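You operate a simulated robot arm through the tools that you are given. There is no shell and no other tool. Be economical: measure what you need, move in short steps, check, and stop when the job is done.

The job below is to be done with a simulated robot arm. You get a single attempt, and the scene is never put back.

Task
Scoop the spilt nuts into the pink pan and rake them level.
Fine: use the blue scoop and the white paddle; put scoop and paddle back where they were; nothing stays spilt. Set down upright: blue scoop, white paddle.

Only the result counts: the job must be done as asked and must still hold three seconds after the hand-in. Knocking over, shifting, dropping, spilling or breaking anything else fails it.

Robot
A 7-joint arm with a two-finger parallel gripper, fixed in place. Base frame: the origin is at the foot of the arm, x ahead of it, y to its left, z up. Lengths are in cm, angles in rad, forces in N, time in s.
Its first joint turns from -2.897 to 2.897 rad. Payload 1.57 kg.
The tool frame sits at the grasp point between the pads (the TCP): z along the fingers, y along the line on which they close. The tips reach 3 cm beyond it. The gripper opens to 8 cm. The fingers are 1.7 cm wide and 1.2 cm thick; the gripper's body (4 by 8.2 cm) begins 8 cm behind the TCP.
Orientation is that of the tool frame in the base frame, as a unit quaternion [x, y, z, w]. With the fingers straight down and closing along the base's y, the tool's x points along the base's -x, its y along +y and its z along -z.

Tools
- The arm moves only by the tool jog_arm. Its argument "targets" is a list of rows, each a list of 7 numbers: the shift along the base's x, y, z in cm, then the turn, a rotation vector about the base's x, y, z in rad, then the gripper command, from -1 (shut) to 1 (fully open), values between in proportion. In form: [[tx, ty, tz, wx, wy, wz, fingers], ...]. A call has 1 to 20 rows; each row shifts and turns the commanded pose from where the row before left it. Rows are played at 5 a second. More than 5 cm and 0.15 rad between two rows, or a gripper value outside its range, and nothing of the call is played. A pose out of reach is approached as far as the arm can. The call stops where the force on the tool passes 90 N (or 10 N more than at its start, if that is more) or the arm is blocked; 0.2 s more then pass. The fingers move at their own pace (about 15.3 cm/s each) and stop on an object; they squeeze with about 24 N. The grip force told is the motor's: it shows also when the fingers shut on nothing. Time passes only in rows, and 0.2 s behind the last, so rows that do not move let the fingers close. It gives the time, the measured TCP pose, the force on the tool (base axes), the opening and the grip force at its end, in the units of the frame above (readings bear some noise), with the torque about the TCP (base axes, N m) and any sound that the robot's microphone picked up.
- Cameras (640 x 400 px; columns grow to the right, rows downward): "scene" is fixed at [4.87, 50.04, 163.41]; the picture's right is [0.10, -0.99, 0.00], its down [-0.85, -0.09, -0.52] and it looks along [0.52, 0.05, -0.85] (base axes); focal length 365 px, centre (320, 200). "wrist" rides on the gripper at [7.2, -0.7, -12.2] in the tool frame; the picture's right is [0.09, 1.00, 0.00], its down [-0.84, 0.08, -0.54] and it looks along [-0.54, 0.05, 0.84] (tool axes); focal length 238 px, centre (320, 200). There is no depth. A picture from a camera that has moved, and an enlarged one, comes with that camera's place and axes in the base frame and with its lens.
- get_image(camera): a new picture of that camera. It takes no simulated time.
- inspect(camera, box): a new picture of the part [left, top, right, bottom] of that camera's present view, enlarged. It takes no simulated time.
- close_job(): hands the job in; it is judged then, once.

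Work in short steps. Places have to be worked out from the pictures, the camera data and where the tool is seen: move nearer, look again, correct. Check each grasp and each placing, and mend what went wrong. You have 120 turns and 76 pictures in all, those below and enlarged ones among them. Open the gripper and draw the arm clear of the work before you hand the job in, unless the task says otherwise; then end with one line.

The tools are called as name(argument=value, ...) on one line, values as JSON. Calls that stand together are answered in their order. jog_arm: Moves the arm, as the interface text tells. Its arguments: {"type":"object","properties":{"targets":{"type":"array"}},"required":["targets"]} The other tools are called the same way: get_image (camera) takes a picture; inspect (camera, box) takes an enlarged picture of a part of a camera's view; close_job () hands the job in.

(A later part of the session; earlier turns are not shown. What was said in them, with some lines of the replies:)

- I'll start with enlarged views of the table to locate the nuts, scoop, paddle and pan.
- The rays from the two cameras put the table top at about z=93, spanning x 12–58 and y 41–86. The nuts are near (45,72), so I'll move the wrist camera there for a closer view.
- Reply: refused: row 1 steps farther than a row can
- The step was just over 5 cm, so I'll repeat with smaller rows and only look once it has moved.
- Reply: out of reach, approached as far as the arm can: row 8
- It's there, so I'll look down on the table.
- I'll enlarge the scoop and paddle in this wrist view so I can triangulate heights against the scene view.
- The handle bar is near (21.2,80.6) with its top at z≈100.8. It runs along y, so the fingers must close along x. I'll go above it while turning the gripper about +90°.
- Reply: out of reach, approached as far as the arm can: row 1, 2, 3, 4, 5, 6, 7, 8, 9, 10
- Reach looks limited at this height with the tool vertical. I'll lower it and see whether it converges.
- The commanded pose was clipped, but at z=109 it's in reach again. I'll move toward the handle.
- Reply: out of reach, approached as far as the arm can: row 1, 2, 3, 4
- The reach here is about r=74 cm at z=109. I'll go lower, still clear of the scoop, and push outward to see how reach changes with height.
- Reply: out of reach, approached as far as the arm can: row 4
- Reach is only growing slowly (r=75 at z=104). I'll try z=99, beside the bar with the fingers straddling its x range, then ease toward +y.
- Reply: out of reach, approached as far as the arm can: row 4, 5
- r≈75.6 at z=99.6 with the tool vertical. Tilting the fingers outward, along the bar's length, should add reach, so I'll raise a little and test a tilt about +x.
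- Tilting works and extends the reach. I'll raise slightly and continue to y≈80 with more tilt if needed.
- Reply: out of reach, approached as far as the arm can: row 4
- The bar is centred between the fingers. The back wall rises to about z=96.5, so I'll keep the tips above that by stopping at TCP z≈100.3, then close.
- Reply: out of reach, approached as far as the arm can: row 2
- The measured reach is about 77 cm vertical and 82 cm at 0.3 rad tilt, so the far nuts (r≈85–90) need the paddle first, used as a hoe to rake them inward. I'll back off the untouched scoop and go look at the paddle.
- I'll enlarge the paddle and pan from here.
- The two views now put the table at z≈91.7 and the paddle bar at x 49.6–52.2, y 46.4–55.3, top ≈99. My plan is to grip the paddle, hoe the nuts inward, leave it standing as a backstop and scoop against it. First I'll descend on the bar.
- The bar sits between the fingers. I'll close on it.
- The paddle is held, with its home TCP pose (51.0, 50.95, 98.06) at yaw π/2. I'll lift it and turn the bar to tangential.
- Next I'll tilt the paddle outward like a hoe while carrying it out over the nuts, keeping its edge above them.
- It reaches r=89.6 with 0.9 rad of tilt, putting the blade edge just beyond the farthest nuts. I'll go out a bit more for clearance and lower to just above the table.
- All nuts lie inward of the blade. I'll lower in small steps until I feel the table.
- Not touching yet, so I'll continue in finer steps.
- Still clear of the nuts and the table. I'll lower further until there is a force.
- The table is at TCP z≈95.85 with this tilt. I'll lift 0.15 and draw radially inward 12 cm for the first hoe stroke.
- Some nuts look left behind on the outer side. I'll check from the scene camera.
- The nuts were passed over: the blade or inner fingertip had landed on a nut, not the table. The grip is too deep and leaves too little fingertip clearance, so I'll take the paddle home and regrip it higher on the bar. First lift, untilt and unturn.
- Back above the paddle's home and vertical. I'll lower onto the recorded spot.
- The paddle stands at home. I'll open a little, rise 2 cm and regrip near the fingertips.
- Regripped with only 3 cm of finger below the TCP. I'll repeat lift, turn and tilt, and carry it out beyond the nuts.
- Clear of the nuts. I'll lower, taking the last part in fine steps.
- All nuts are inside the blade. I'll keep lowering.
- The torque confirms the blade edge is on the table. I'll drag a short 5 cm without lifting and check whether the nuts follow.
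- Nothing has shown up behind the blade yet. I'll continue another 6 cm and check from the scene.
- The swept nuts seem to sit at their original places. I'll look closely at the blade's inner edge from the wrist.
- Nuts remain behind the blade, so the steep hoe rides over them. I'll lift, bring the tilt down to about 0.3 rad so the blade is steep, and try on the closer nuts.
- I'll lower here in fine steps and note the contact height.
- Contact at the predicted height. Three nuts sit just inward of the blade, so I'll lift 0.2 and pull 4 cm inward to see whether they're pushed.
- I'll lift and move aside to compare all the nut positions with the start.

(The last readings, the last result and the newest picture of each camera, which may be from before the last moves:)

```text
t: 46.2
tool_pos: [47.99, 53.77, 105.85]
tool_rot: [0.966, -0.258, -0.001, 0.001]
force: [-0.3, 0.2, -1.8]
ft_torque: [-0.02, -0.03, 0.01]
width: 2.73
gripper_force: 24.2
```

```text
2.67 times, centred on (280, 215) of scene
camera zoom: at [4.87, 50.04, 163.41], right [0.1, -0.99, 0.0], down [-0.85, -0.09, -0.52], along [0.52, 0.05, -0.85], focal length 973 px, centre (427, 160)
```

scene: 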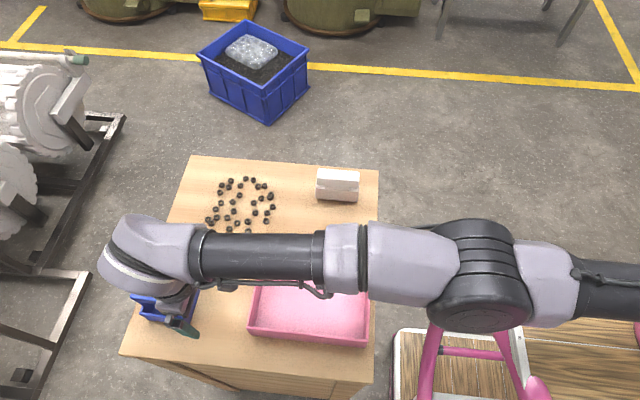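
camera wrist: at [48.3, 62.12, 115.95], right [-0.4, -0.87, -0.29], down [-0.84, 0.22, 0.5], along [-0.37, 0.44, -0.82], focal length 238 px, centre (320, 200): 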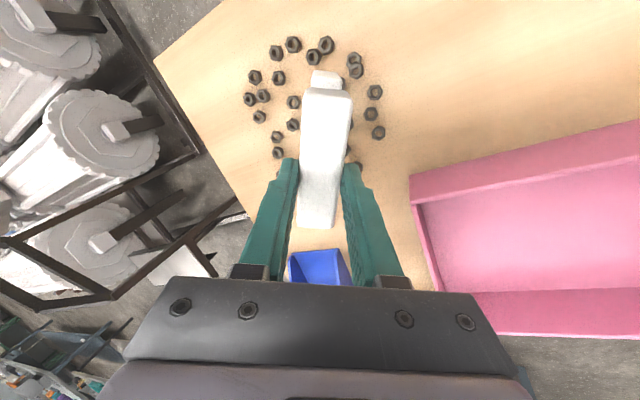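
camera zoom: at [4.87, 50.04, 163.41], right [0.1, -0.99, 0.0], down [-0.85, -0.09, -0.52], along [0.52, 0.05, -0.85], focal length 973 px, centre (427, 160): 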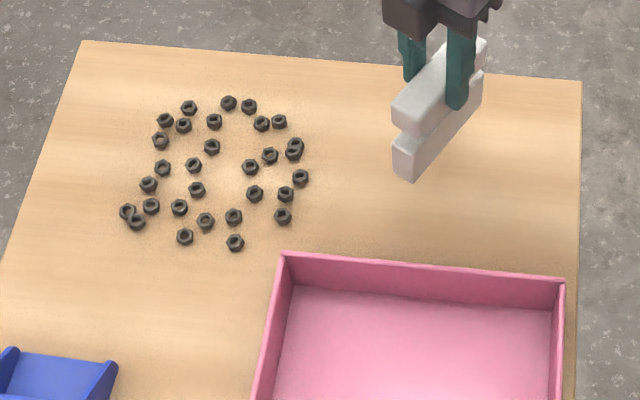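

None of the nuts have moved at all, so the paddle does nothing to them on the table. It's evidently for raking inside the pan. I'll put the paddle back home and use the scoop on the nuts.

jog_arm(targets=[[0.5, -0.8, 0, 0, 0, -0.15, -1], [0.5, -0.8, 0, 0, 0, -0.15, -1], [0.5, -0.8, 0, 0, 0, -0.15, -1], [0.5, -0.4, 0, 0, 0, -0.15, -1], [0.5, 0, 0, 0, 0, -0.15, -1], [0.5, 0, 0, 0, 0, -0.15, -1], [0.1, 0, 0, 0, 0, -0.15, -1], [0, 0, -2, 0, 0, 0, -1], [0, 0, -2, 0, 0, 0, -1]])

```text
t: 48.2
tool_pos: [51.13, 50.82, 101.96]
tool_rot: [-0.705, 0.709, 0.0, 0.001]
force: [0.0, 0.2, -0.6]
ft_torque: [0.02, 0.01, 0.0]
width: 2.73
gripper_force: 23.4
```

jog_arm(targets=[[0, 0.12, -1, 0, 0, 0, -1], [0, 0, -0.35, 0, 0, 0, -1], [0, 0, -0.25, 0, 0, 0, -1]])

inspect(camera="scene", box=[290, 150, 390, 220])

```text
t: 49.0
tool_pos: [51.21, 50.88, 100.41]
tool_rot: [-0.706, 0.708, 0.0, 0.001]
force: [-0.1, 0.4, -0.8]
ft_torque: [0.01, 0.02, 0.0]
width: 2.75
gripper_force: 24.1
```

```text
5.71 times, centred on (340, 185) of scene
camera zoom: at [4.87, 50.04, 163.41], right [0.1, -0.99, 0.0], down [-0.85, -0.09, -0.52], along [0.52, 0.05, -0.85], focal length 2086 px, centre (206, 286)
```

zoom: 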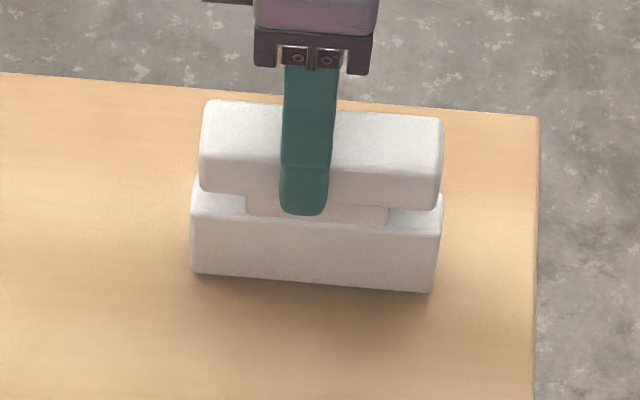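

The paddle is about 0.4 cm off in y and not yet on the table. I'll correct, lower to contact and release.

jog_arm(targets=[[-0.1, 0.42, 0, 0, 0, 0, -1], [0, 0, -0.2, 0, 0, 0, -1], [0, 0, -0.15, 0, 0, 0, -1], [0, 0, -0.1, 0, 0, 0, -1]])

```text
t: 50.0
tool_pos: [51.02, 51.29, 100.17]
tool_rot: [-0.706, 0.708, 0.0, 0.001]
force: [0.2, -3.9, 18.2]
ft_torque: [-0.04, -0.03, 0.01]
width: 2.72
gripper_force: 23.9
```

Contact. I'll release, then rise and check.

jog_arm(targets=[[0, 0, 0.1, 0, 0, 0, -1], [0, 0, 0, 0, 0, 0, 0.3], [0, 0, 0, 0, 0, 0, 1], [0, 0, 3, 0, 0, 0, 1], [-1, 0, 4, 0, 0, 0, 1], [-3, 2, 3, 0, 0, 0, 1]])

inspect(camera="scene", box=[290, 150, 390, 220])

```text
t: 51.4
tool_pos: [46.88, 53.15, 110.06]
tool_rot: [-0.706, 0.708, -0.001, 0.0]
force: [0.2, -0.1, -0.4]
ft_torque: [-0.01, 0.06, 0.01]
width: 8.01
gripper_force: 0.0
```

```text
5.71 times, centred on (340, 185) of scene
camera zoom: at [4.87, 50.04, 163.41], right [0.1, -0.99, 0.0], down [-0.85, -0.09, -0.52], along [0.52, 0.05, -0.85], focal length 2086 px, centre (206, 286)
```

zoom: 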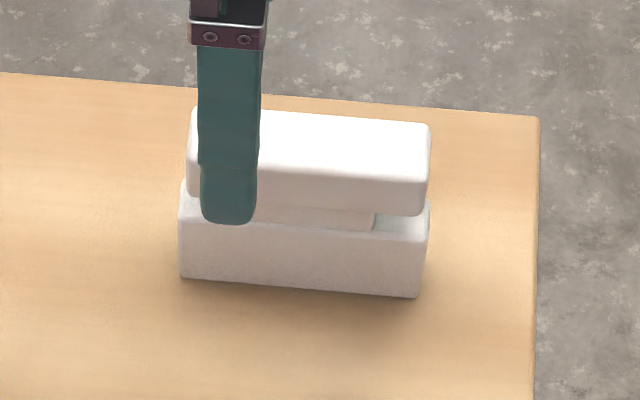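

The paddle matches its original pixels. Next is the scoop: I'll approach with about 0.9 rad tilt along the bar (fingers toward +y), since that gives the reach needed for the far nuts.

jog_arm(targets=[[-3.5, 2.5, 0.5, 0, 0, 0, 1], [-3.5, 2.5, 0.5, 0, 0, 0, 1], [-3.5, 2.5, 0, 0, 0, 0, 1], [-3.5, 2.5, 0, 0, 0, -0.02, 1], [-3.5, 2.5, 0, 0, 0, -0.02, 1], [-3.5, 2, 0, 0.15, 0, 0, 1], [-3, 2, 0, 0.15, 0, 0, 1], [-1.7, 2, 0, 0.15, 0, 0, 1], [0, 2, 0, 0.15, 0, 0, 1], [0, 2, 0, 0.15, 0, 0, 1], [0, 2, 0, 0.15, 0, 0, 1], [0, 1.5, -1, 0, 0, 0, 1], [0, 1, -2, 0, 0, 0, 1]])

get_image(camera="wrist")

```text
t: 54.2
tool_pos: [21.18, 80.44, 108.21]
tool_rot: [-0.623, 0.65, 0.315, 0.302]
force: [-0.3, -0.1, 0.3]
ft_torque: [-0.03, 0.0, -0.01]
width: 8.01
gripper_force: 0.0
```

```text
37 pictures are left
camera wrist: at [21.63, 66.48, 110.0], right [-1.0, -0.03, -0.04], down [-0.04, 0.1, 0.99], along [-0.03, 0.99, -0.1], focal length 238 px, centre (320, 200)
```

wrist: 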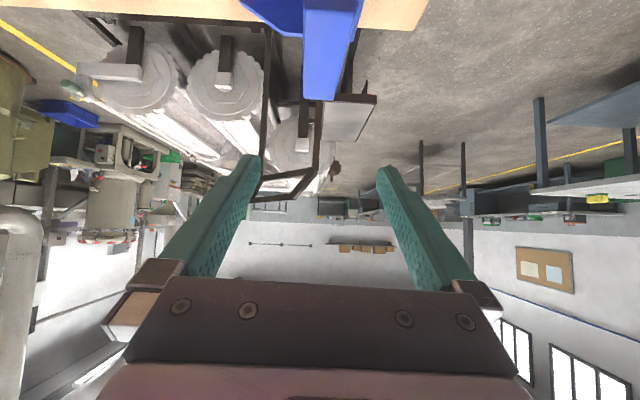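

The bar is centred in x. I'll descend to TCP z≈99.9, open.

jog_arm(targets=[[0, 0, -3, 0, 0, 0, 1], [0, 0, -3, 0, 0, 0, 1], [0, 0, -1.5, 0, 0, 0, 1], [0, 0, -0.7, 0, 0, 0, 1]])

inspect(camera="scene", box=[100, 230, 240, 340])

```text
t: 55.2
tool_pos: [21.23, 80.5, 99.93]
tool_rot: [-0.624, 0.649, 0.315, 0.3]
force: [0.9, 0.3, 0.1]
ft_torque: [-0.02, -0.03, -0.02]
width: 8.02
gripper_force: 0.1
```

```text
3.64 times, centred on (170, 285) of scene
camera zoom: at [4.87, 50.04, 163.41], right [0.1, -0.99, 0.0], down [-0.85, -0.09, -0.52], along [0.52, 0.05, -0.85], focal length 1327 px, centre (866, -109)
```

zoom: 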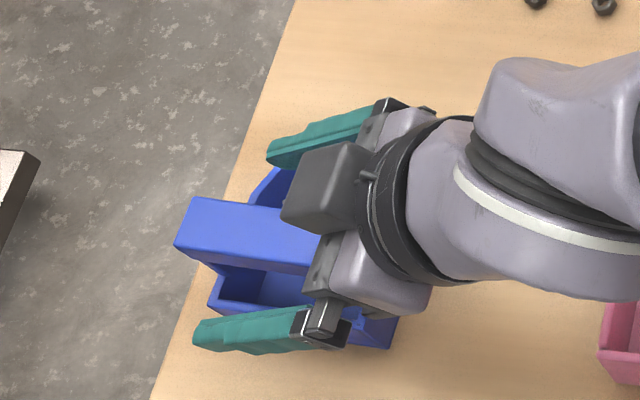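

The fingers straddle the bar. Closing.

jog_arm(targets=[[0, 0, 0, 0, 0, 0, -1], [0, 0, 0, 0, 0, 0, -1], [0, 0, 0, 0, 0, 0, -1]])

inspect(camera="scene", box=[100, 230, 240, 340])

```text
t: 56.0
tool_pos: [21.26, 80.42, 99.93]
tool_rot: [-0.624, 0.649, 0.314, 0.301]
force: [0.7, -0.5, 4.0]
ft_torque: [0.03, -0.39, -0.05]
width: 2.54
gripper_force: 23.7
```

```text
3.64 times, centred on (170, 285) of scene
camera zoom: at [4.87, 50.04, 163.41], right [0.1, -0.99, 0.0], down [-0.85, -0.09, -0.52], along [0.52, 0.05, -0.85], focal length 1327 px, centre (866, -109)
```

zoom: 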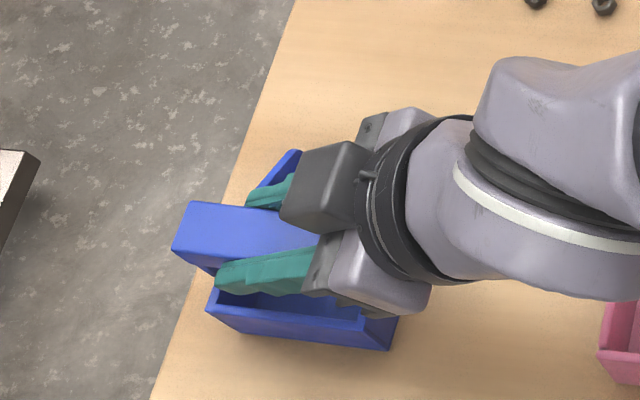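

The scoop is held (2.54 cm), home TCP pose (21.25, 80.45, 99.93). I'll lift it slightly, carry it in front of the nuts on lane y≈69.8, and check it hangs level.

jog_arm(targets=[[0, 0, 1.5, 0, 0, 0, -1], [0, 0, 2, 0, 0, 0, -1], [2.2, -2.7, 0, 0, 0, 0, -1], [2.2, -2.7, 0, 0, 0, 0, -1], [2.2, -2.7, 0, 0, 0, 0, -1], [2.1, -2.6, 0, 0, 0, 0, -1]])

inspect(camera="scene", box=[140, 150, 340, 290])

```text
t: 57.4
tool_pos: [30.02, 69.56, 103.27]
tool_rot: [-0.623, 0.65, 0.314, 0.301]
force: [-1.8, 1.0, -1.5]
ft_torque: [0.0, -0.04, -0.07]
width: 2.58
gripper_force: 24.4
```

```text
2.86 times, centred on (240, 220) of scene
camera zoom: at [4.87, 50.04, 163.41], right [0.1, -0.99, 0.0], down [-0.85, -0.09, -0.52], along [0.52, 0.05, -0.85], focal length 1043 px, centre (549, 143)
```

zoom: 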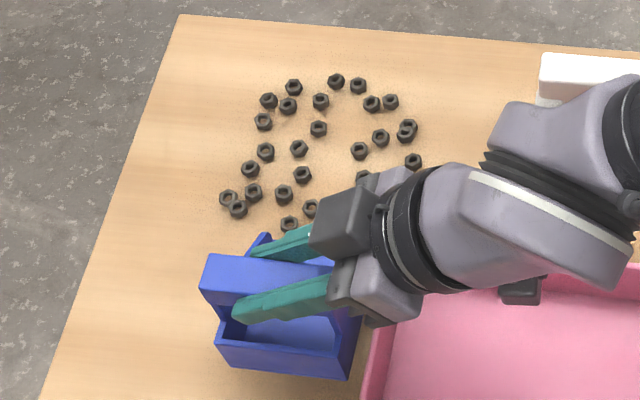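

The scoop hangs level. I'll lower until the floor lightly touches the table.

jog_arm(targets=[[0, 0.2, -2, 0, 0, 0, -1], [0, 0, -1, 0, 0, 0, -1], [0, 0, -0.25, 0, 0, 0, -1], [0, 0, -0.2, 0, 0, 0, -1]])

```text
t: 58.4
tool_pos: [29.99, 69.99, 100.14]
tool_rot: [-0.623, 0.649, 0.314, 0.302]
force: [-1.8, -1.6, 7.1]
ft_torque: [-0.19, -0.38, -0.1]
width: 2.55
gripper_force: 24.5
```

The lip is on the table (7 N, about 5–6 cm ahead of the grip). I'll push forward 9 cm and see what the nuts do.

jog_arm(targets=[[1.5, 0, 0, 0, 0, 0, -1], [1.5, 0, 0, 0, 0, 0, -1], [1.5, 0, 0, 0, 0, 0, -1], [1.5, 0, 0, 0, 0, 0, -1], [1.5, 0, 0, 0, 0, 0, -1], [1.5, 0, 0, 0, 0, 0, -1]])

inspect(camera="scene", box=[160, 150, 320, 262])

```text
t: 59.8
tool_pos: [39.06, 69.87, 99.89]
tool_rot: [-0.623, 0.649, 0.315, 0.302]
force: [-3.1, -0.1, 14.8]
ft_torque: [0.49, -0.42, -0.05]
width: 2.64
gripper_force: 23.9
```

```text
3.57 times, centred on (240, 206) of scene
camera zoom: at [4.87, 50.04, 163.41], right [0.1, -0.99, 0.0], down [-0.85, -0.09, -0.52], along [0.52, 0.05, -0.85], focal length 1304 px, centre (606, 179)
```

zoom: 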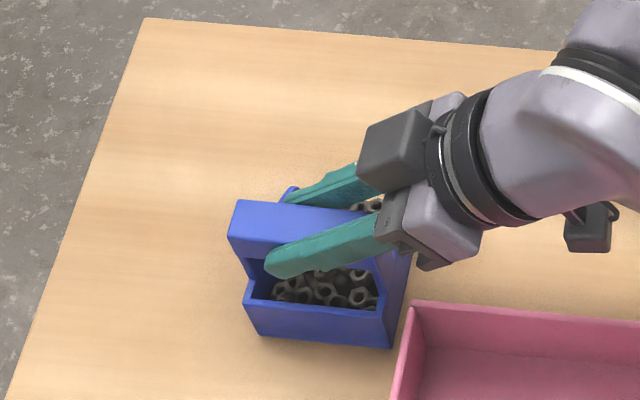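

All the nuts are in the scoop. I'll lift it straight up, level, and carry it gently toward the pan.

jog_arm(targets=[[0, 0, 0.7, 0, 0, 0, -1], [0, 0, 1.5, 0, 0, 0, -1], [0, 0, 1.5, 0, 0, 0, -1], [0, 0, 1.5, 0, 0, 0, -1], [0, 0, 1.5, 0, 0, 0, -1], [0, 0, 1.5, 0, 0, 0, -1], [0, 0, 1.5, 0, 0, 0, -1]])

get_image(camera="scene")

```text
t: 61.4
tool_pos: [38.98, 69.84, 109.44]
tool_rot: [-0.623, 0.651, 0.314, 0.301]
force: [-0.3, 0.9, -2.0]
ft_torque: [-0.01, 0.0, 0.02]
width: 2.59
gripper_force: 24.1
```

```text
32 pictures are left
```

scene: 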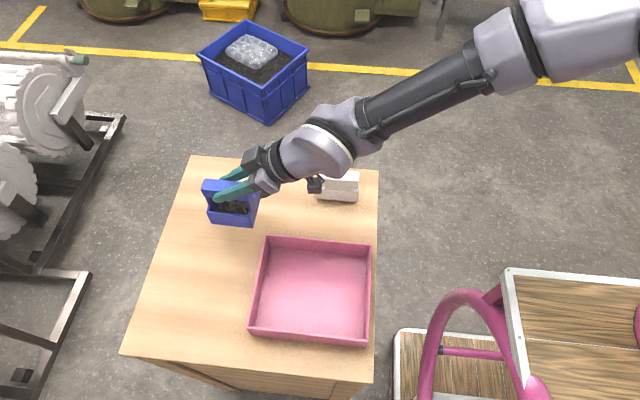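

Clean lift with nothing left on the table that I can see. I'll carry it over the pan.

jog_arm(targets=[[0, 0, 1.5, 0, 0, 0, -1], [-0.5, -1.6, 1, 0, 0, 0, -1], [-0.7, -2, 0, 0, 0, 0, -1], [-0.7, -2, 0, 0, 0, 0, -1], [-0.7, -2, 0, 0, 0, 0, -1], [-0.7, -2, 0, 0, 0, 0, -1], [-0.7, -2, 0, 0, 0, 0, -1], [-0.7, -2, 0, 0, 0, 0, -1], [-0.7, -2, 0, 0, 0, 0, -1], [-0.5, -1, 0, 0, 0, 0, -1]])

inspect(camera="scene", box=[220, 180, 420, 350])

```text
t: 63.6
tool_pos: [33.21, 53.25, 111.97]
tool_rot: [-0.623, 0.65, 0.315, 0.301]
force: [0.1, 0.5, -2.5]
ft_torque: [-0.01, 0.04, 0.02]
width: 2.55
gripper_force: 24.4
```

```text
2.35 times, centred on (320, 265) of scene
camera zoom: at [4.87, 50.04, 163.41], right [0.1, -0.99, 0.0], down [-0.85, -0.09, -0.52], along [0.52, 0.05, -0.85], focal length 859 px, centre (320, 47)
```

zoom: 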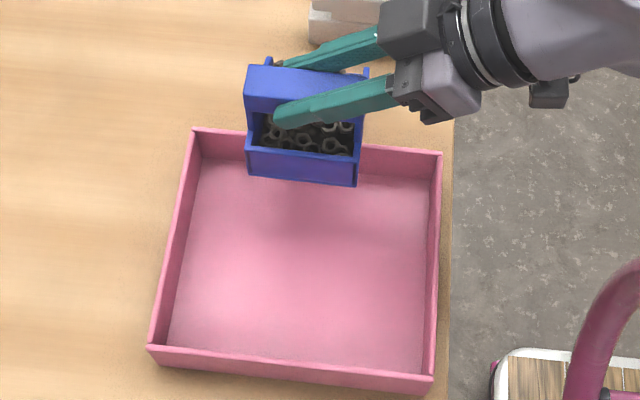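

The lip would sit near the far wall, so I'll shift back 4 cm and lower a bit, then begin tilting the front down.

jog_arm(targets=[[-2, 0, 0, 0, 0, 0, -1], [-2, 0, 0, 0, 0, 0, -1], [0, 0, -1, 0, 0.12, 0, -1], [0, 0, -1, 0, 0.12, 0, -1], [0, 0, -1, 0, 0.12, 0, -1], [0, 0, 0, 0, 0.12, 0, -1], [0, 0, 0, 0, 0.12, 0, -1]])

inspect(camera="scene", box=[220, 180, 420, 350])

```text
t: 65.2
tool_pos: [29.06, 53.39, 109.17]
tool_rot: [-0.502, 0.709, 0.485, 0.096]
force: [-0.9, -0.1, -2.0]
ft_torque: [0.03, -0.1, -0.05]
width: 2.57
gripper_force: 24.4
```

```text
2.35 times, centred on (320, 265) of scene
camera zoom: at [4.87, 50.04, 163.41], right [0.1, -0.99, 0.0], down [-0.85, -0.09, -0.52], along [0.52, 0.05, -0.85], focal length 859 px, centre (320, 47)
```

zoom: 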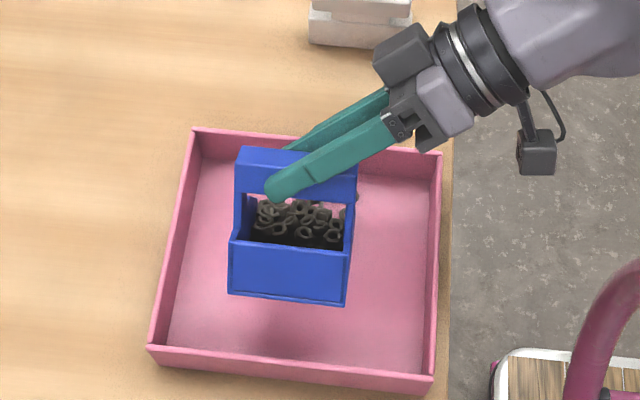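

Tilted 0.6 rad with the nuts still in. I'll tilt further, keeping the lip over the pan.

jog_arm(targets=[[0, 0, 0, 0, 0.12, 0, -1], [0.3, 0, 0, 0, 0.12, 0, -1], [0.3, 0, 0, 0, 0.12, 0, -1], [0.3, 0, 0, 0, 0.12, 0, -1], [0.3, 0, 0, 0, 0.12, 0, -1], [0.3, 0, 0, 0, 0.12, 0, -1], [0, 0, 0, 0, 0, 0, -1], [0, 0, 0, 0, 0, 0, -1]])

inspect(camera="scene", box=[220, 180, 420, 350])

```text
t: 67.0
tool_pos: [30.7, 53.36, 109.03]
tool_rot: [-0.299, 0.698, 0.63, -0.161]
force: [-0.5, -0.2, -0.5]
ft_torque: [0.0, -0.05, 0.0]
width: 2.53
gripper_force: 24.1
```

```text
2.35 times, centred on (320, 265) of scene
camera zoom: at [4.87, 50.04, 163.41], right [0.1, -0.99, 0.0], down [-0.85, -0.09, -0.52], along [0.52, 0.05, -0.85], focal length 859 px, centre (320, 47)
```

zoom: 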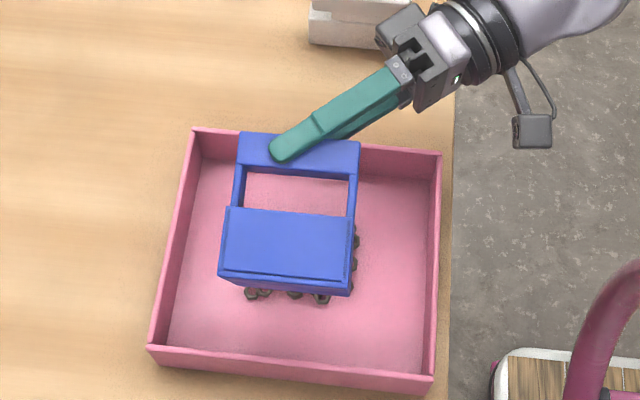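

The nuts are out into the pan and the load reading is back near zero. I'll raise and tilt the scoop back to level, then look.

jog_arm(targets=[[0, 0, 1.5, 0, 0, 0, -1], [0, 0, 1.5, 0, 0, 0, -1], [0, 0, 0, 0, -0.14, 0, -1], [0, 0, 0, 0, -0.14, 0, -1], [0, 0, 0, 0, -0.14, 0, -1], [0, 0, 0, 0, -0.14, 0, -1], [0, 0, 0, 0, -0.14, 0, -1], [0, 0, 0, 0, -0.14, 0, -1], [0, 0, 0, 0, -0.14, 0, -1], [0, 0, 0, 0, -0.14, 0, -1], [0, 0, 0, 0, -0.14, 0, -1], [0, 0, 0, 0, -0.06, 0, -1]])

get_image(camera="scene")

```text
t: 69.6
tool_pos: [30.65, 53.23, 112.12]
tool_rot: [-0.624, 0.649, 0.314, 0.301]
force: [0.5, 0.0, -0.9]
ft_torque: [-0.01, 0.01, 0.04]
width: 2.55
gripper_force: 24.1
```

```text
28 pictures are left
```

scene: 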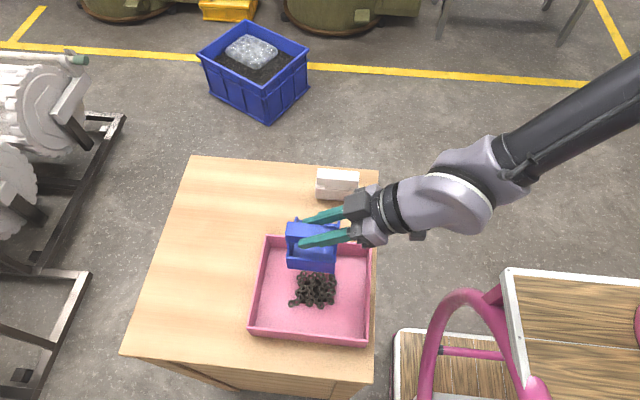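

The scoop is empty, the heap is in the pan and nothing is on the table. I'll carry the scoop back above its home.

jog_arm(targets=[[-1.3, 3.9, 0, 0, 0, 0, -1], [-1.3, 3.9, 0, 0, 0, 0, -1], [-1.3, 3.9, 0, 0, 0, 0, -1], [-1.3, 3.9, 0, 0, 0, 0, -1], [-1.4, 3.9, 0, 0, 0, 0, -1], [-1.4, 3.9, 0, 0, 0, 0, -1], [-1.4, 3.8, -2, 0, 0, 0, -1], [0, 0, -4, 0, 0, 0, -1], [0, 0, -4, 0, 0, 0, -1], [0, 0, -1, 0, 0, 0, -1]])

inspect(camera="scene", box=[100, 230, 240, 340])

```text
t: 71.8
tool_pos: [21.27, 80.39, 101.02]
tool_rot: [-0.623, 0.65, 0.315, 0.301]
force: [0.2, 0.3, -0.6]
ft_torque: [-0.01, 0.03, -0.01]
width: 2.54
gripper_force: 24.2
```

```text
3.64 times, centred on (170, 285) of scene
camera zoom: at [4.87, 50.04, 163.41], right [0.1, -0.99, 0.0], down [-0.85, -0.09, -0.52], along [0.52, 0.05, -0.85], focal length 1327 px, centre (866, -109)
```

zoom: 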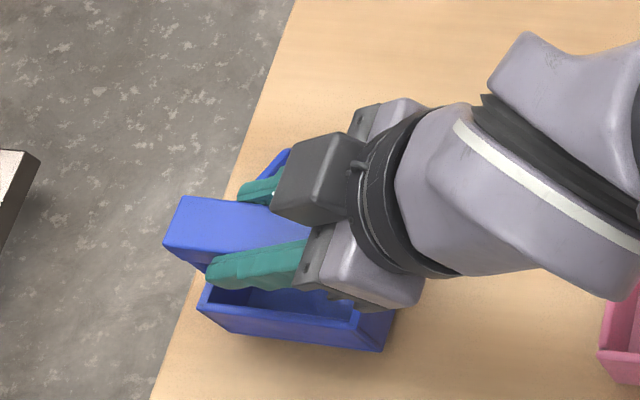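

It's aligned and about 1 cm above. I'll lower to contact.

jog_arm(targets=[[0, 0, -0.5, 0, 0, 0, -1], [0, 0, -0.25, 0, 0, 0, -1], [0, 0, -0.2, 0, 0, 0, -1], [0, 0, -0.1, 0, 0, 0, -1]])

inspect(camera="scene", box=[100, 230, 240, 340])

```text
t: 72.8
tool_pos: [21.07, 80.42, 100.11]
tool_rot: [-0.623, 0.649, 0.316, 0.302]
force: [-4.1, -1.3, 9.5]
ft_torque: [0.07, -0.34, 0.0]
width: 2.57
gripper_force: 24.1
```

```text
3.64 times, centred on (170, 285) of scene
camera zoom: at [4.87, 50.04, 163.41], right [0.1, -0.99, 0.0], down [-0.85, -0.09, -0.52], along [0.52, 0.05, -0.85], focal length 1327 px, centre (866, -109)
```

zoom: 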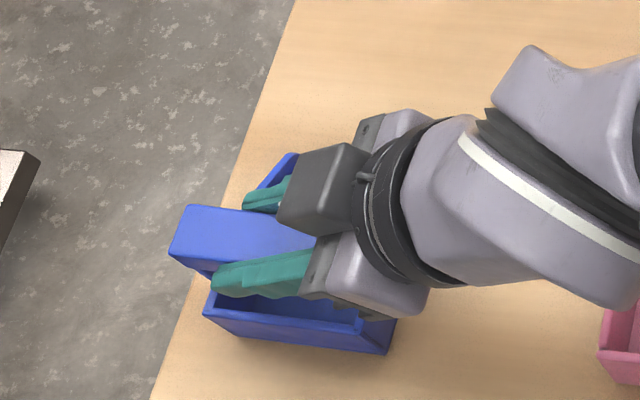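

About 0.2 cm short in x. I'll nudge it, release, and rise clear.

jog_arm(targets=[[0.2, -0.1, 0, 0, 0, 0, -1], [0, 0, 0, 0, 0, 0, 0], [0, 0, 0, 0, 0, 0, 1], [0, 0, 0, 0, 0, 0, 1], [0, 0, 3, 0, 0, 0, 1], [0, 0, 3, 0, 0, 0, 1], [0, -3, 2, 0, 0, 0, 1], [0.5, -3, 2, -0.15, 0, 0, 1], [1, -3, 1, -0.15, 0, 0, 1], [1, -3, 0, -0.15, 0, 0, 1], [2, -3, 0, -0.15, 0, 0, 1], [3, -3, 0, -0.15, 0, 0, 1], [3, -3, 0, -0.15, 0, 0, 1]])

inspect(camera="scene", box=[120, 250, 220, 340])

get_image(camera="wrist")

```text
t: 75.6
tool_pos: [32.06, 59.55, 110.91]
tool_rot: [-0.693, 0.721, 0.0, 0.0]
force: [0.2, -0.3, 1.1]
ft_torque: [-0.01, -0.06, 0.0]
width: 7.97
gripper_force: 0.1
```

```text
4.44 times, centred on (170, 295) of scene
camera zoom: at [4.87, 50.04, 163.41], right [0.1, -0.99, 0.0], down [-0.85, -0.09, -0.52], along [0.52, 0.05, -0.85], focal length 1622 px, centre (987, -222)
```

zoom: 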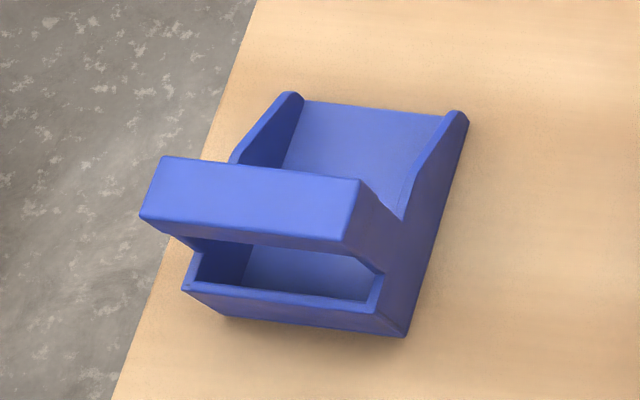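

```text
24 pictures are left
camera wrist: at [32.42, 52.45, 123.19], right [-1.0, -0.05, 0.0], down [-0.04, 0.84, 0.54], along [-0.03, 0.54, -0.84], focal length 238 px, centre (320, 200)
```

wrist: 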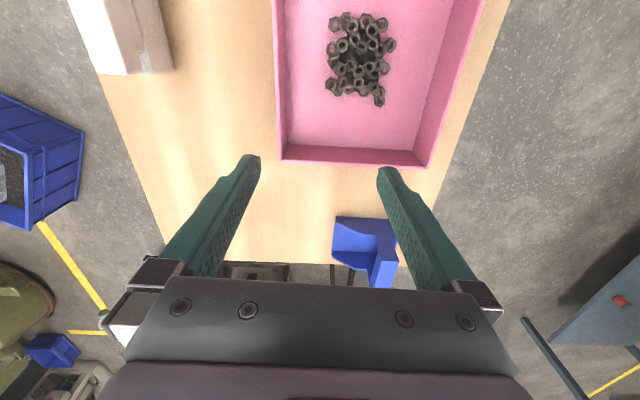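

The scoop is back within about 2 mm and the heap is centred in the pan. Now I'll return to the paddle for raking.

jog_arm(targets=[[4, -2, 0, 0, 0, 0.02, 1], [4, -2, 0, 0, 0, 0.02, 1], [4, -2, 0, 0, 0, 0, 1], [4, -1.2, 0, 0, 0, 0, 1], [3, -1, 0, 0, 0, 0, 1], [0, 0, -4, 0, 0, 0, 1], [0, 0, -4, 0, 0, 0, 1], [0, 0, -2.5, 0, 0, 0, 1]])

```text
t: 77.4
tool_pos: [50.81, 50.98, 100.52]
tool_rot: [-0.705, 0.709, 0.0, 0.001]
force: [-0.6, -0.1, -0.1]
ft_torque: [0.02, 0.0, 0.03]
width: 8.01
gripper_force: 0.1
```

I'll fine-align to the release pose and close.

jog_arm(targets=[[0.2, 0.3, -0.3, 0, 0, 0, 1], [0, 0, 0, 0, 0, 0, -1], [0, 0, 0, 0, 0, 0, -1], [0, 0, 0, 0, 0, 0, -1]])

```text
t: 78.4
tool_pos: [51.06, 51.35, 100.19]
tool_rot: [-0.706, 0.708, 0.001, 0.0]
force: [1.2, 0.9, 0.2]
ft_torque: [0.12, -0.02, 0.02]
width: 2.73
gripper_force: 23.8
```

The paddle is held. I'll lift it over the rim and bring it above the far side of the pan, behind the heap.

jog_arm(targets=[[0, 0, 3, 0, 0, 0, -1], [0, 0, 4, 0, 0, 0, -1], [0, 0, 3, 0, 0, 0, -1], [-4, 0.5, 0, 0, 0, 0, -1], [-4, 0.5, 0, 0, 0, 0, -1], [-4, 0.5, 0, 0, 0, 0, -1], [-4, 0.4, 0, 0, 0, 0, -1], [-2, 0, 0, 0, 0, 0, -1]])

inspect(camera="scene", box=[220, 200, 400, 350])

```text
t: 80.2
tool_pos: [33.23, 53.54, 110.22]
tool_rot: [-0.706, 0.708, -0.001, 0.0]
force: [0.1, 0.6, 0.1]
ft_torque: [0.0, 0.05, -0.02]
width: 2.75
gripper_force: 23.9
```

```text
2.67 times, centred on (310, 275) of scene
camera zoom: at [4.87, 50.04, 163.41], right [0.1, -0.99, 0.0], down [-0.85, -0.09, -0.52], along [0.52, 0.05, -0.85], focal length 973 px, centre (347, 0)
```

zoom: 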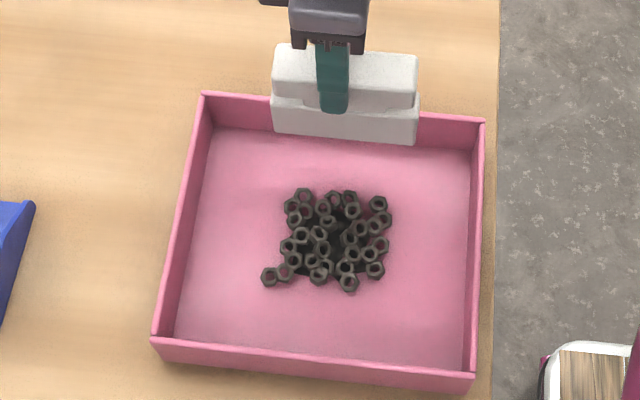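

The blade would land close to the heap, so I'll move 1 cm farther out and lower toward the pan floor.

jog_arm(targets=[[0.9, 0, 0, 0, 0, 0, -1], [0, 0, -4, 0, 0, 0, -1], [0, 0, -3.5, 0, 0, 0, -1], [0, 0, -1, 0, 0, 0, -1], [0, 0, -0.4, 0, 0, 0, -1], [0, 0, -0.3, 0, 0, 0, -1]])

```text
t: 81.6
tool_pos: [34.2, 53.46, 100.93]
tool_rot: [-0.707, 0.708, 0.0, 0.0]
force: [0.2, 0.3, -1.4]
ft_torque: [0.05, 0.02, 0.01]
width: 2.73
gripper_force: 24.0
```

jog_arm(targets=[[0, 0, -0.1, 0, 0, 0, -1], [0, 0, -0.1, 0, 0, 0, -1], [0, 0, 0, 0, 0, 0, -1]])

inspect(camera="scene", box=[220, 200, 400, 350])

```text
t: 82.4
tool_pos: [34.05, 53.41, 100.81]
tool_rot: [-0.706, 0.708, -0.001, 0.0]
force: [0.6, 0.0, -0.7]
ft_torque: [0.01, 0.05, 0.04]
width: 2.7
gripper_force: 23.9
```

```text
2.67 times, centred on (310, 275) of scene
camera zoom: at [4.87, 50.04, 163.41], right [0.1, -0.99, 0.0], down [-0.85, -0.09, -0.52], along [0.52, 0.05, -0.85], focal length 973 px, centre (347, 0)
```

zoom: 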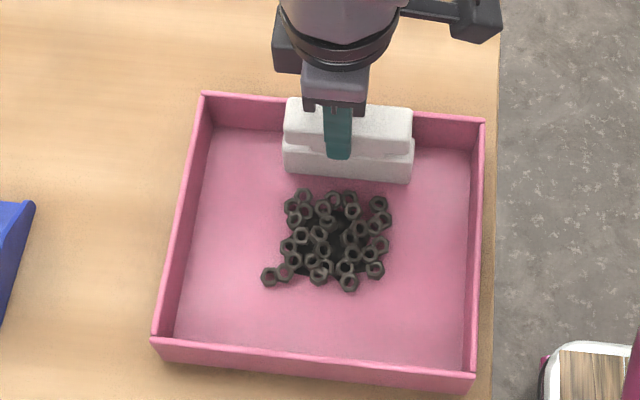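

I'll first skim at about one nut-height above the floor: raise 0.5 and draw the blade 5 cm through the heap, watching force.

jog_arm(targets=[[0, 0, 0.4, 0, 0, 0, -1], [-1.2, 0, 0, 0, 0, 0, -1], [-1.2, 0, 0, 0, 0, 0, -1], [-1.2, 0, 0, 0, 0, 0, -1], [-1.2, 0, 0, 0, 0, 0, -1]])

inspect(camera="scene", box=[220, 200, 400, 350])

```text
t: 83.6
tool_pos: [29.13, 53.4, 101.16]
tool_rot: [-0.706, 0.708, 0.0, -0.001]
force: [-0.7, -0.2, -0.2]
ft_torque: [0.0, 0.0, 0.03]
width: 2.73
gripper_force: 23.8
```

```text
2.67 times, centred on (310, 275) of scene
camera zoom: at [4.87, 50.04, 163.41], right [0.1, -0.99, 0.0], down [-0.85, -0.09, -0.52], along [0.52, 0.05, -0.85], focal length 973 px, centre (347, 0)
```

zoom: 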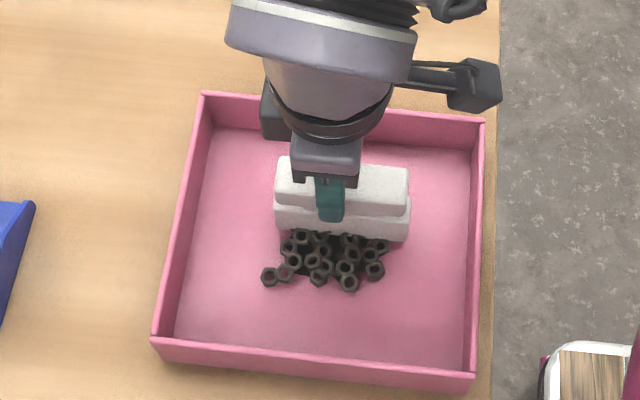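

No resistance, and the nuts haven't reacted yet. I'll continue the stroke to the near side.

jog_arm(targets=[[-1.2, 0, 0, 0, 0, 0, -1], [-1.2, 0, 0, 0, 0, 0, -1], [-1.2, 0, 0, 0, 0, 0, -1], [-1.2, 0, 0, 0, 0, 0, -1], [-1.2, 0, 0, 0, 0, 0, -1], [-0.8, 0, 0, 0, 0, 0, -1]])

inspect(camera="scene", box=[220, 200, 400, 350])

```text
t: 85.0
tool_pos: [22.41, 53.28, 101.29]
tool_rot: [-0.706, 0.709, 0.0, -0.001]
force: [0.2, -0.2, -1.2]
ft_torque: [0.04, -0.01, 0.04]
width: 2.76
gripper_force: 23.8
```

```text
2.67 times, centred on (310, 275) of scene
camera zoom: at [4.87, 50.04, 163.41], right [0.1, -0.99, 0.0], down [-0.85, -0.09, -0.52], along [0.52, 0.05, -0.85], focal length 973 px, centre (347, 0)
```

zoom: 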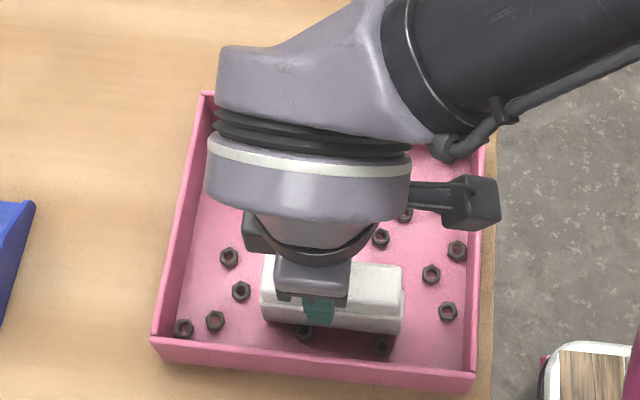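

The nuts are now spread across the whole pan. I'll lift straight out and check how they lie.

jog_arm(targets=[[0, 0, 3, 0, 0, 0, -1], [0, 0, 3, 0, 0, 0, -1], [0, 0, 3, 0, 0, 0, -1], [4, 0, 0, 0, 0, 0, -1], [4, 0, 0, 0, 0, 0, -1], [4, -0.5, 0, 0, 0, 0, -1], [4, -0.5, 0, 0, 0, 0, -1], [4, -0.5, 0, 0, 0, 0, -1], [4, -0.3, 0, 0, 0, 0, -1], [4, -0.2, 0, 0, 0, 0, -1]])

get_image(camera="scene")

inspect(camera="scene", box=[220, 200, 400, 350])

```text
t: 87.2
tool_pos: [50.56, 51.42, 110.17]
tool_rot: [-0.706, 0.708, 0.0, 0.0]
force: [-0.2, 0.9, -0.5]
ft_torque: [-0.03, -0.01, -0.01]
width: 2.73
gripper_force: 23.5
```

```text
19 pictures are left
```

scene: 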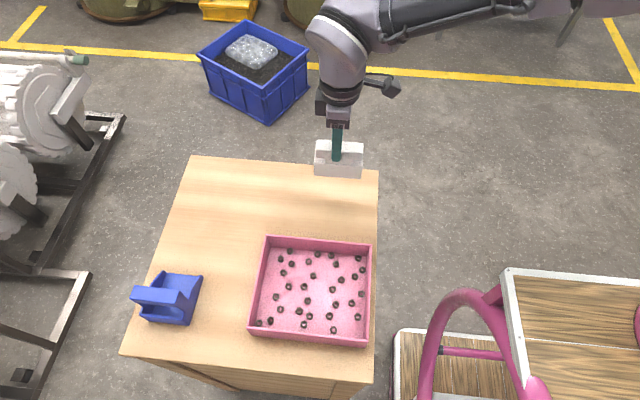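

```text
2.67 times, centred on (310, 275) of scene
camera zoom: at [4.87, 50.04, 163.41], right [0.1, -0.99, 0.0], down [-0.85, -0.09, -0.52], along [0.52, 0.05, -0.85], focal length 973 px, centre (347, 0)
```

zoom: 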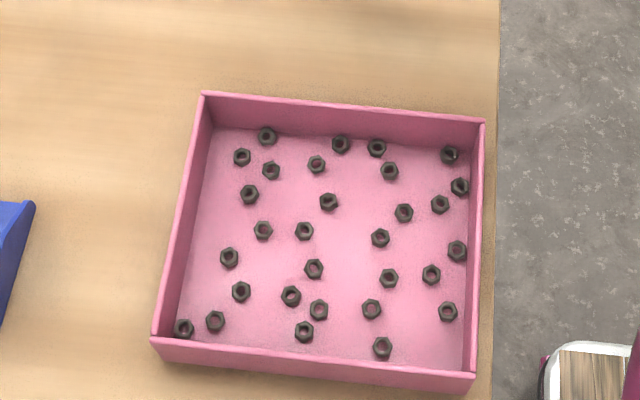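

The nuts lie in an even single layer and the table is clear. I'll put the paddle back at (51.05, 51.33).

jog_arm(targets=[[0.48, -0.05, -3, 0, 0, 0, -1], [0, 0, -4, 0, 0, 0, -1], [0, 0, -2, 0, 0, 0, -1], [0, 0, -0.5, 0, 0, 0, -1]])

inspect(camera="scene", box=[290, 150, 390, 220])

```text
t: 88.2
tool_pos: [50.9, 51.23, 100.58]
tool_rot: [-0.706, 0.708, -0.001, 0.0]
force: [-0.1, -0.5, -0.8]
ft_torque: [-0.03, -0.01, 0.0]
width: 2.73
gripper_force: 23.4
```

```text
5.71 times, centred on (340, 185) of scene
camera zoom: at [4.87, 50.04, 163.41], right [0.1, -0.99, 0.0], down [-0.85, -0.09, -0.52], along [0.52, 0.05, -0.85], focal length 2086 px, centre (206, 286)
```

zoom: 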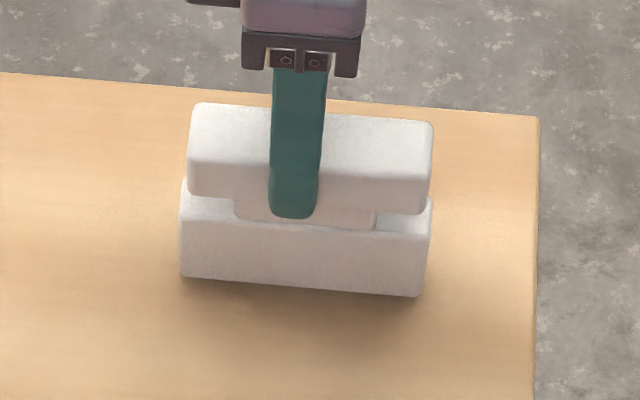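

It matches the original outline. I'll lower the last few millimetres to contact.

jog_arm(targets=[[0.1, 0, -0.2, 0, 0, 0, -1], [0, 0, -0.15, 0, 0, 0, -1], [0, 0, -0.1, 0, 0, 0, -1]])

```text
t: 89.0
tool_pos: [50.98, 51.25, 100.13]
tool_rot: [-0.706, 0.709, -0.001, 0.0]
force: [-0.4, -1.0, 1.6]
ft_torque: [0.01, -0.02, 0.02]
width: 2.75
gripper_force: 24.0
```

It's just touching. I'll release and withdraw the arm clear.

jog_arm(targets=[[0, 0, -0.05, 0, 0, 0, -1], [0, 0, 0, 0, 0, 0, 0.3], [0, 0, 0, 0, 0, 0, 1], [0, 0, 0, 0, 0, 0, 1], [0, 0, 3, 0, 0, 0, 1], [0, 0, 4, 0, 0, 0, 1], [0, 0, 4, 0, 0, 0, 1], [0, -4, 3, 0, 0, 0, 1], [0, -4.5, 1, 0, 0, 0, 1], [0, -4.5, 0, 0, 0, 0, 1], [0, -4.5, 0, 0, 0, 0, 1]])

get_image(camera="scene")

inspect(camera="scene", box=[290, 150, 390, 220])

```text
t: 91.4
tool_pos: [50.97, 33.86, 114.88]
tool_rot: [-0.707, 0.707, 0.001, 0.0]
force: [-0.4, 0.5, 0.2]
ft_torque: [-0.06, -0.02, 0.02]
width: 7.98
gripper_force: 0.0
```

```text
16 pictures are left
```

scene: 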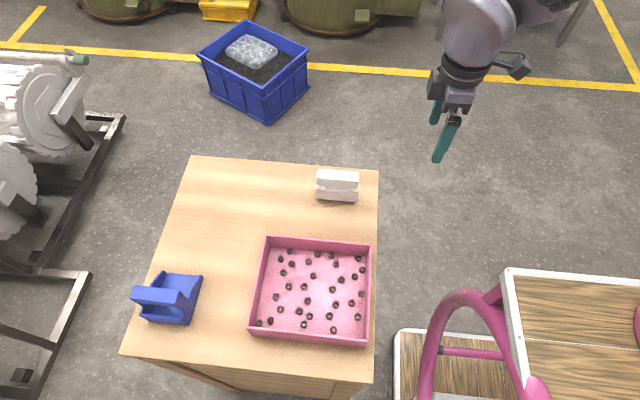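

```text
5.71 times, centred on (340, 185) of scene
camera zoom: at [4.87, 50.04, 163.41], right [0.1, -0.99, 0.0], down [-0.85, -0.09, -0.52], along [0.52, 0.05, -0.85], focal length 2086 px, centre (206, 286)
```

zoom: 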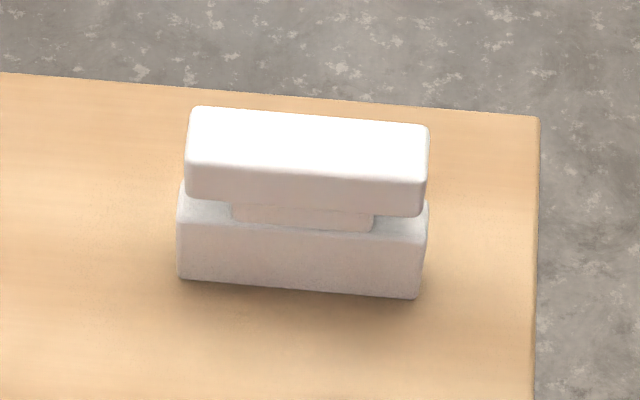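

Both tools stand upright at their original spots, the nuts are level in the pan, the table is clear and the arm is away. I'll hand in.

close_job()

```text
The job is handed in.
```

The spilt nuts were scooped into the pink pan and raked into a single even layer; the blue scoop and white paddle are back upright within a few millimetres of where they stood, and nothing is left on the table.
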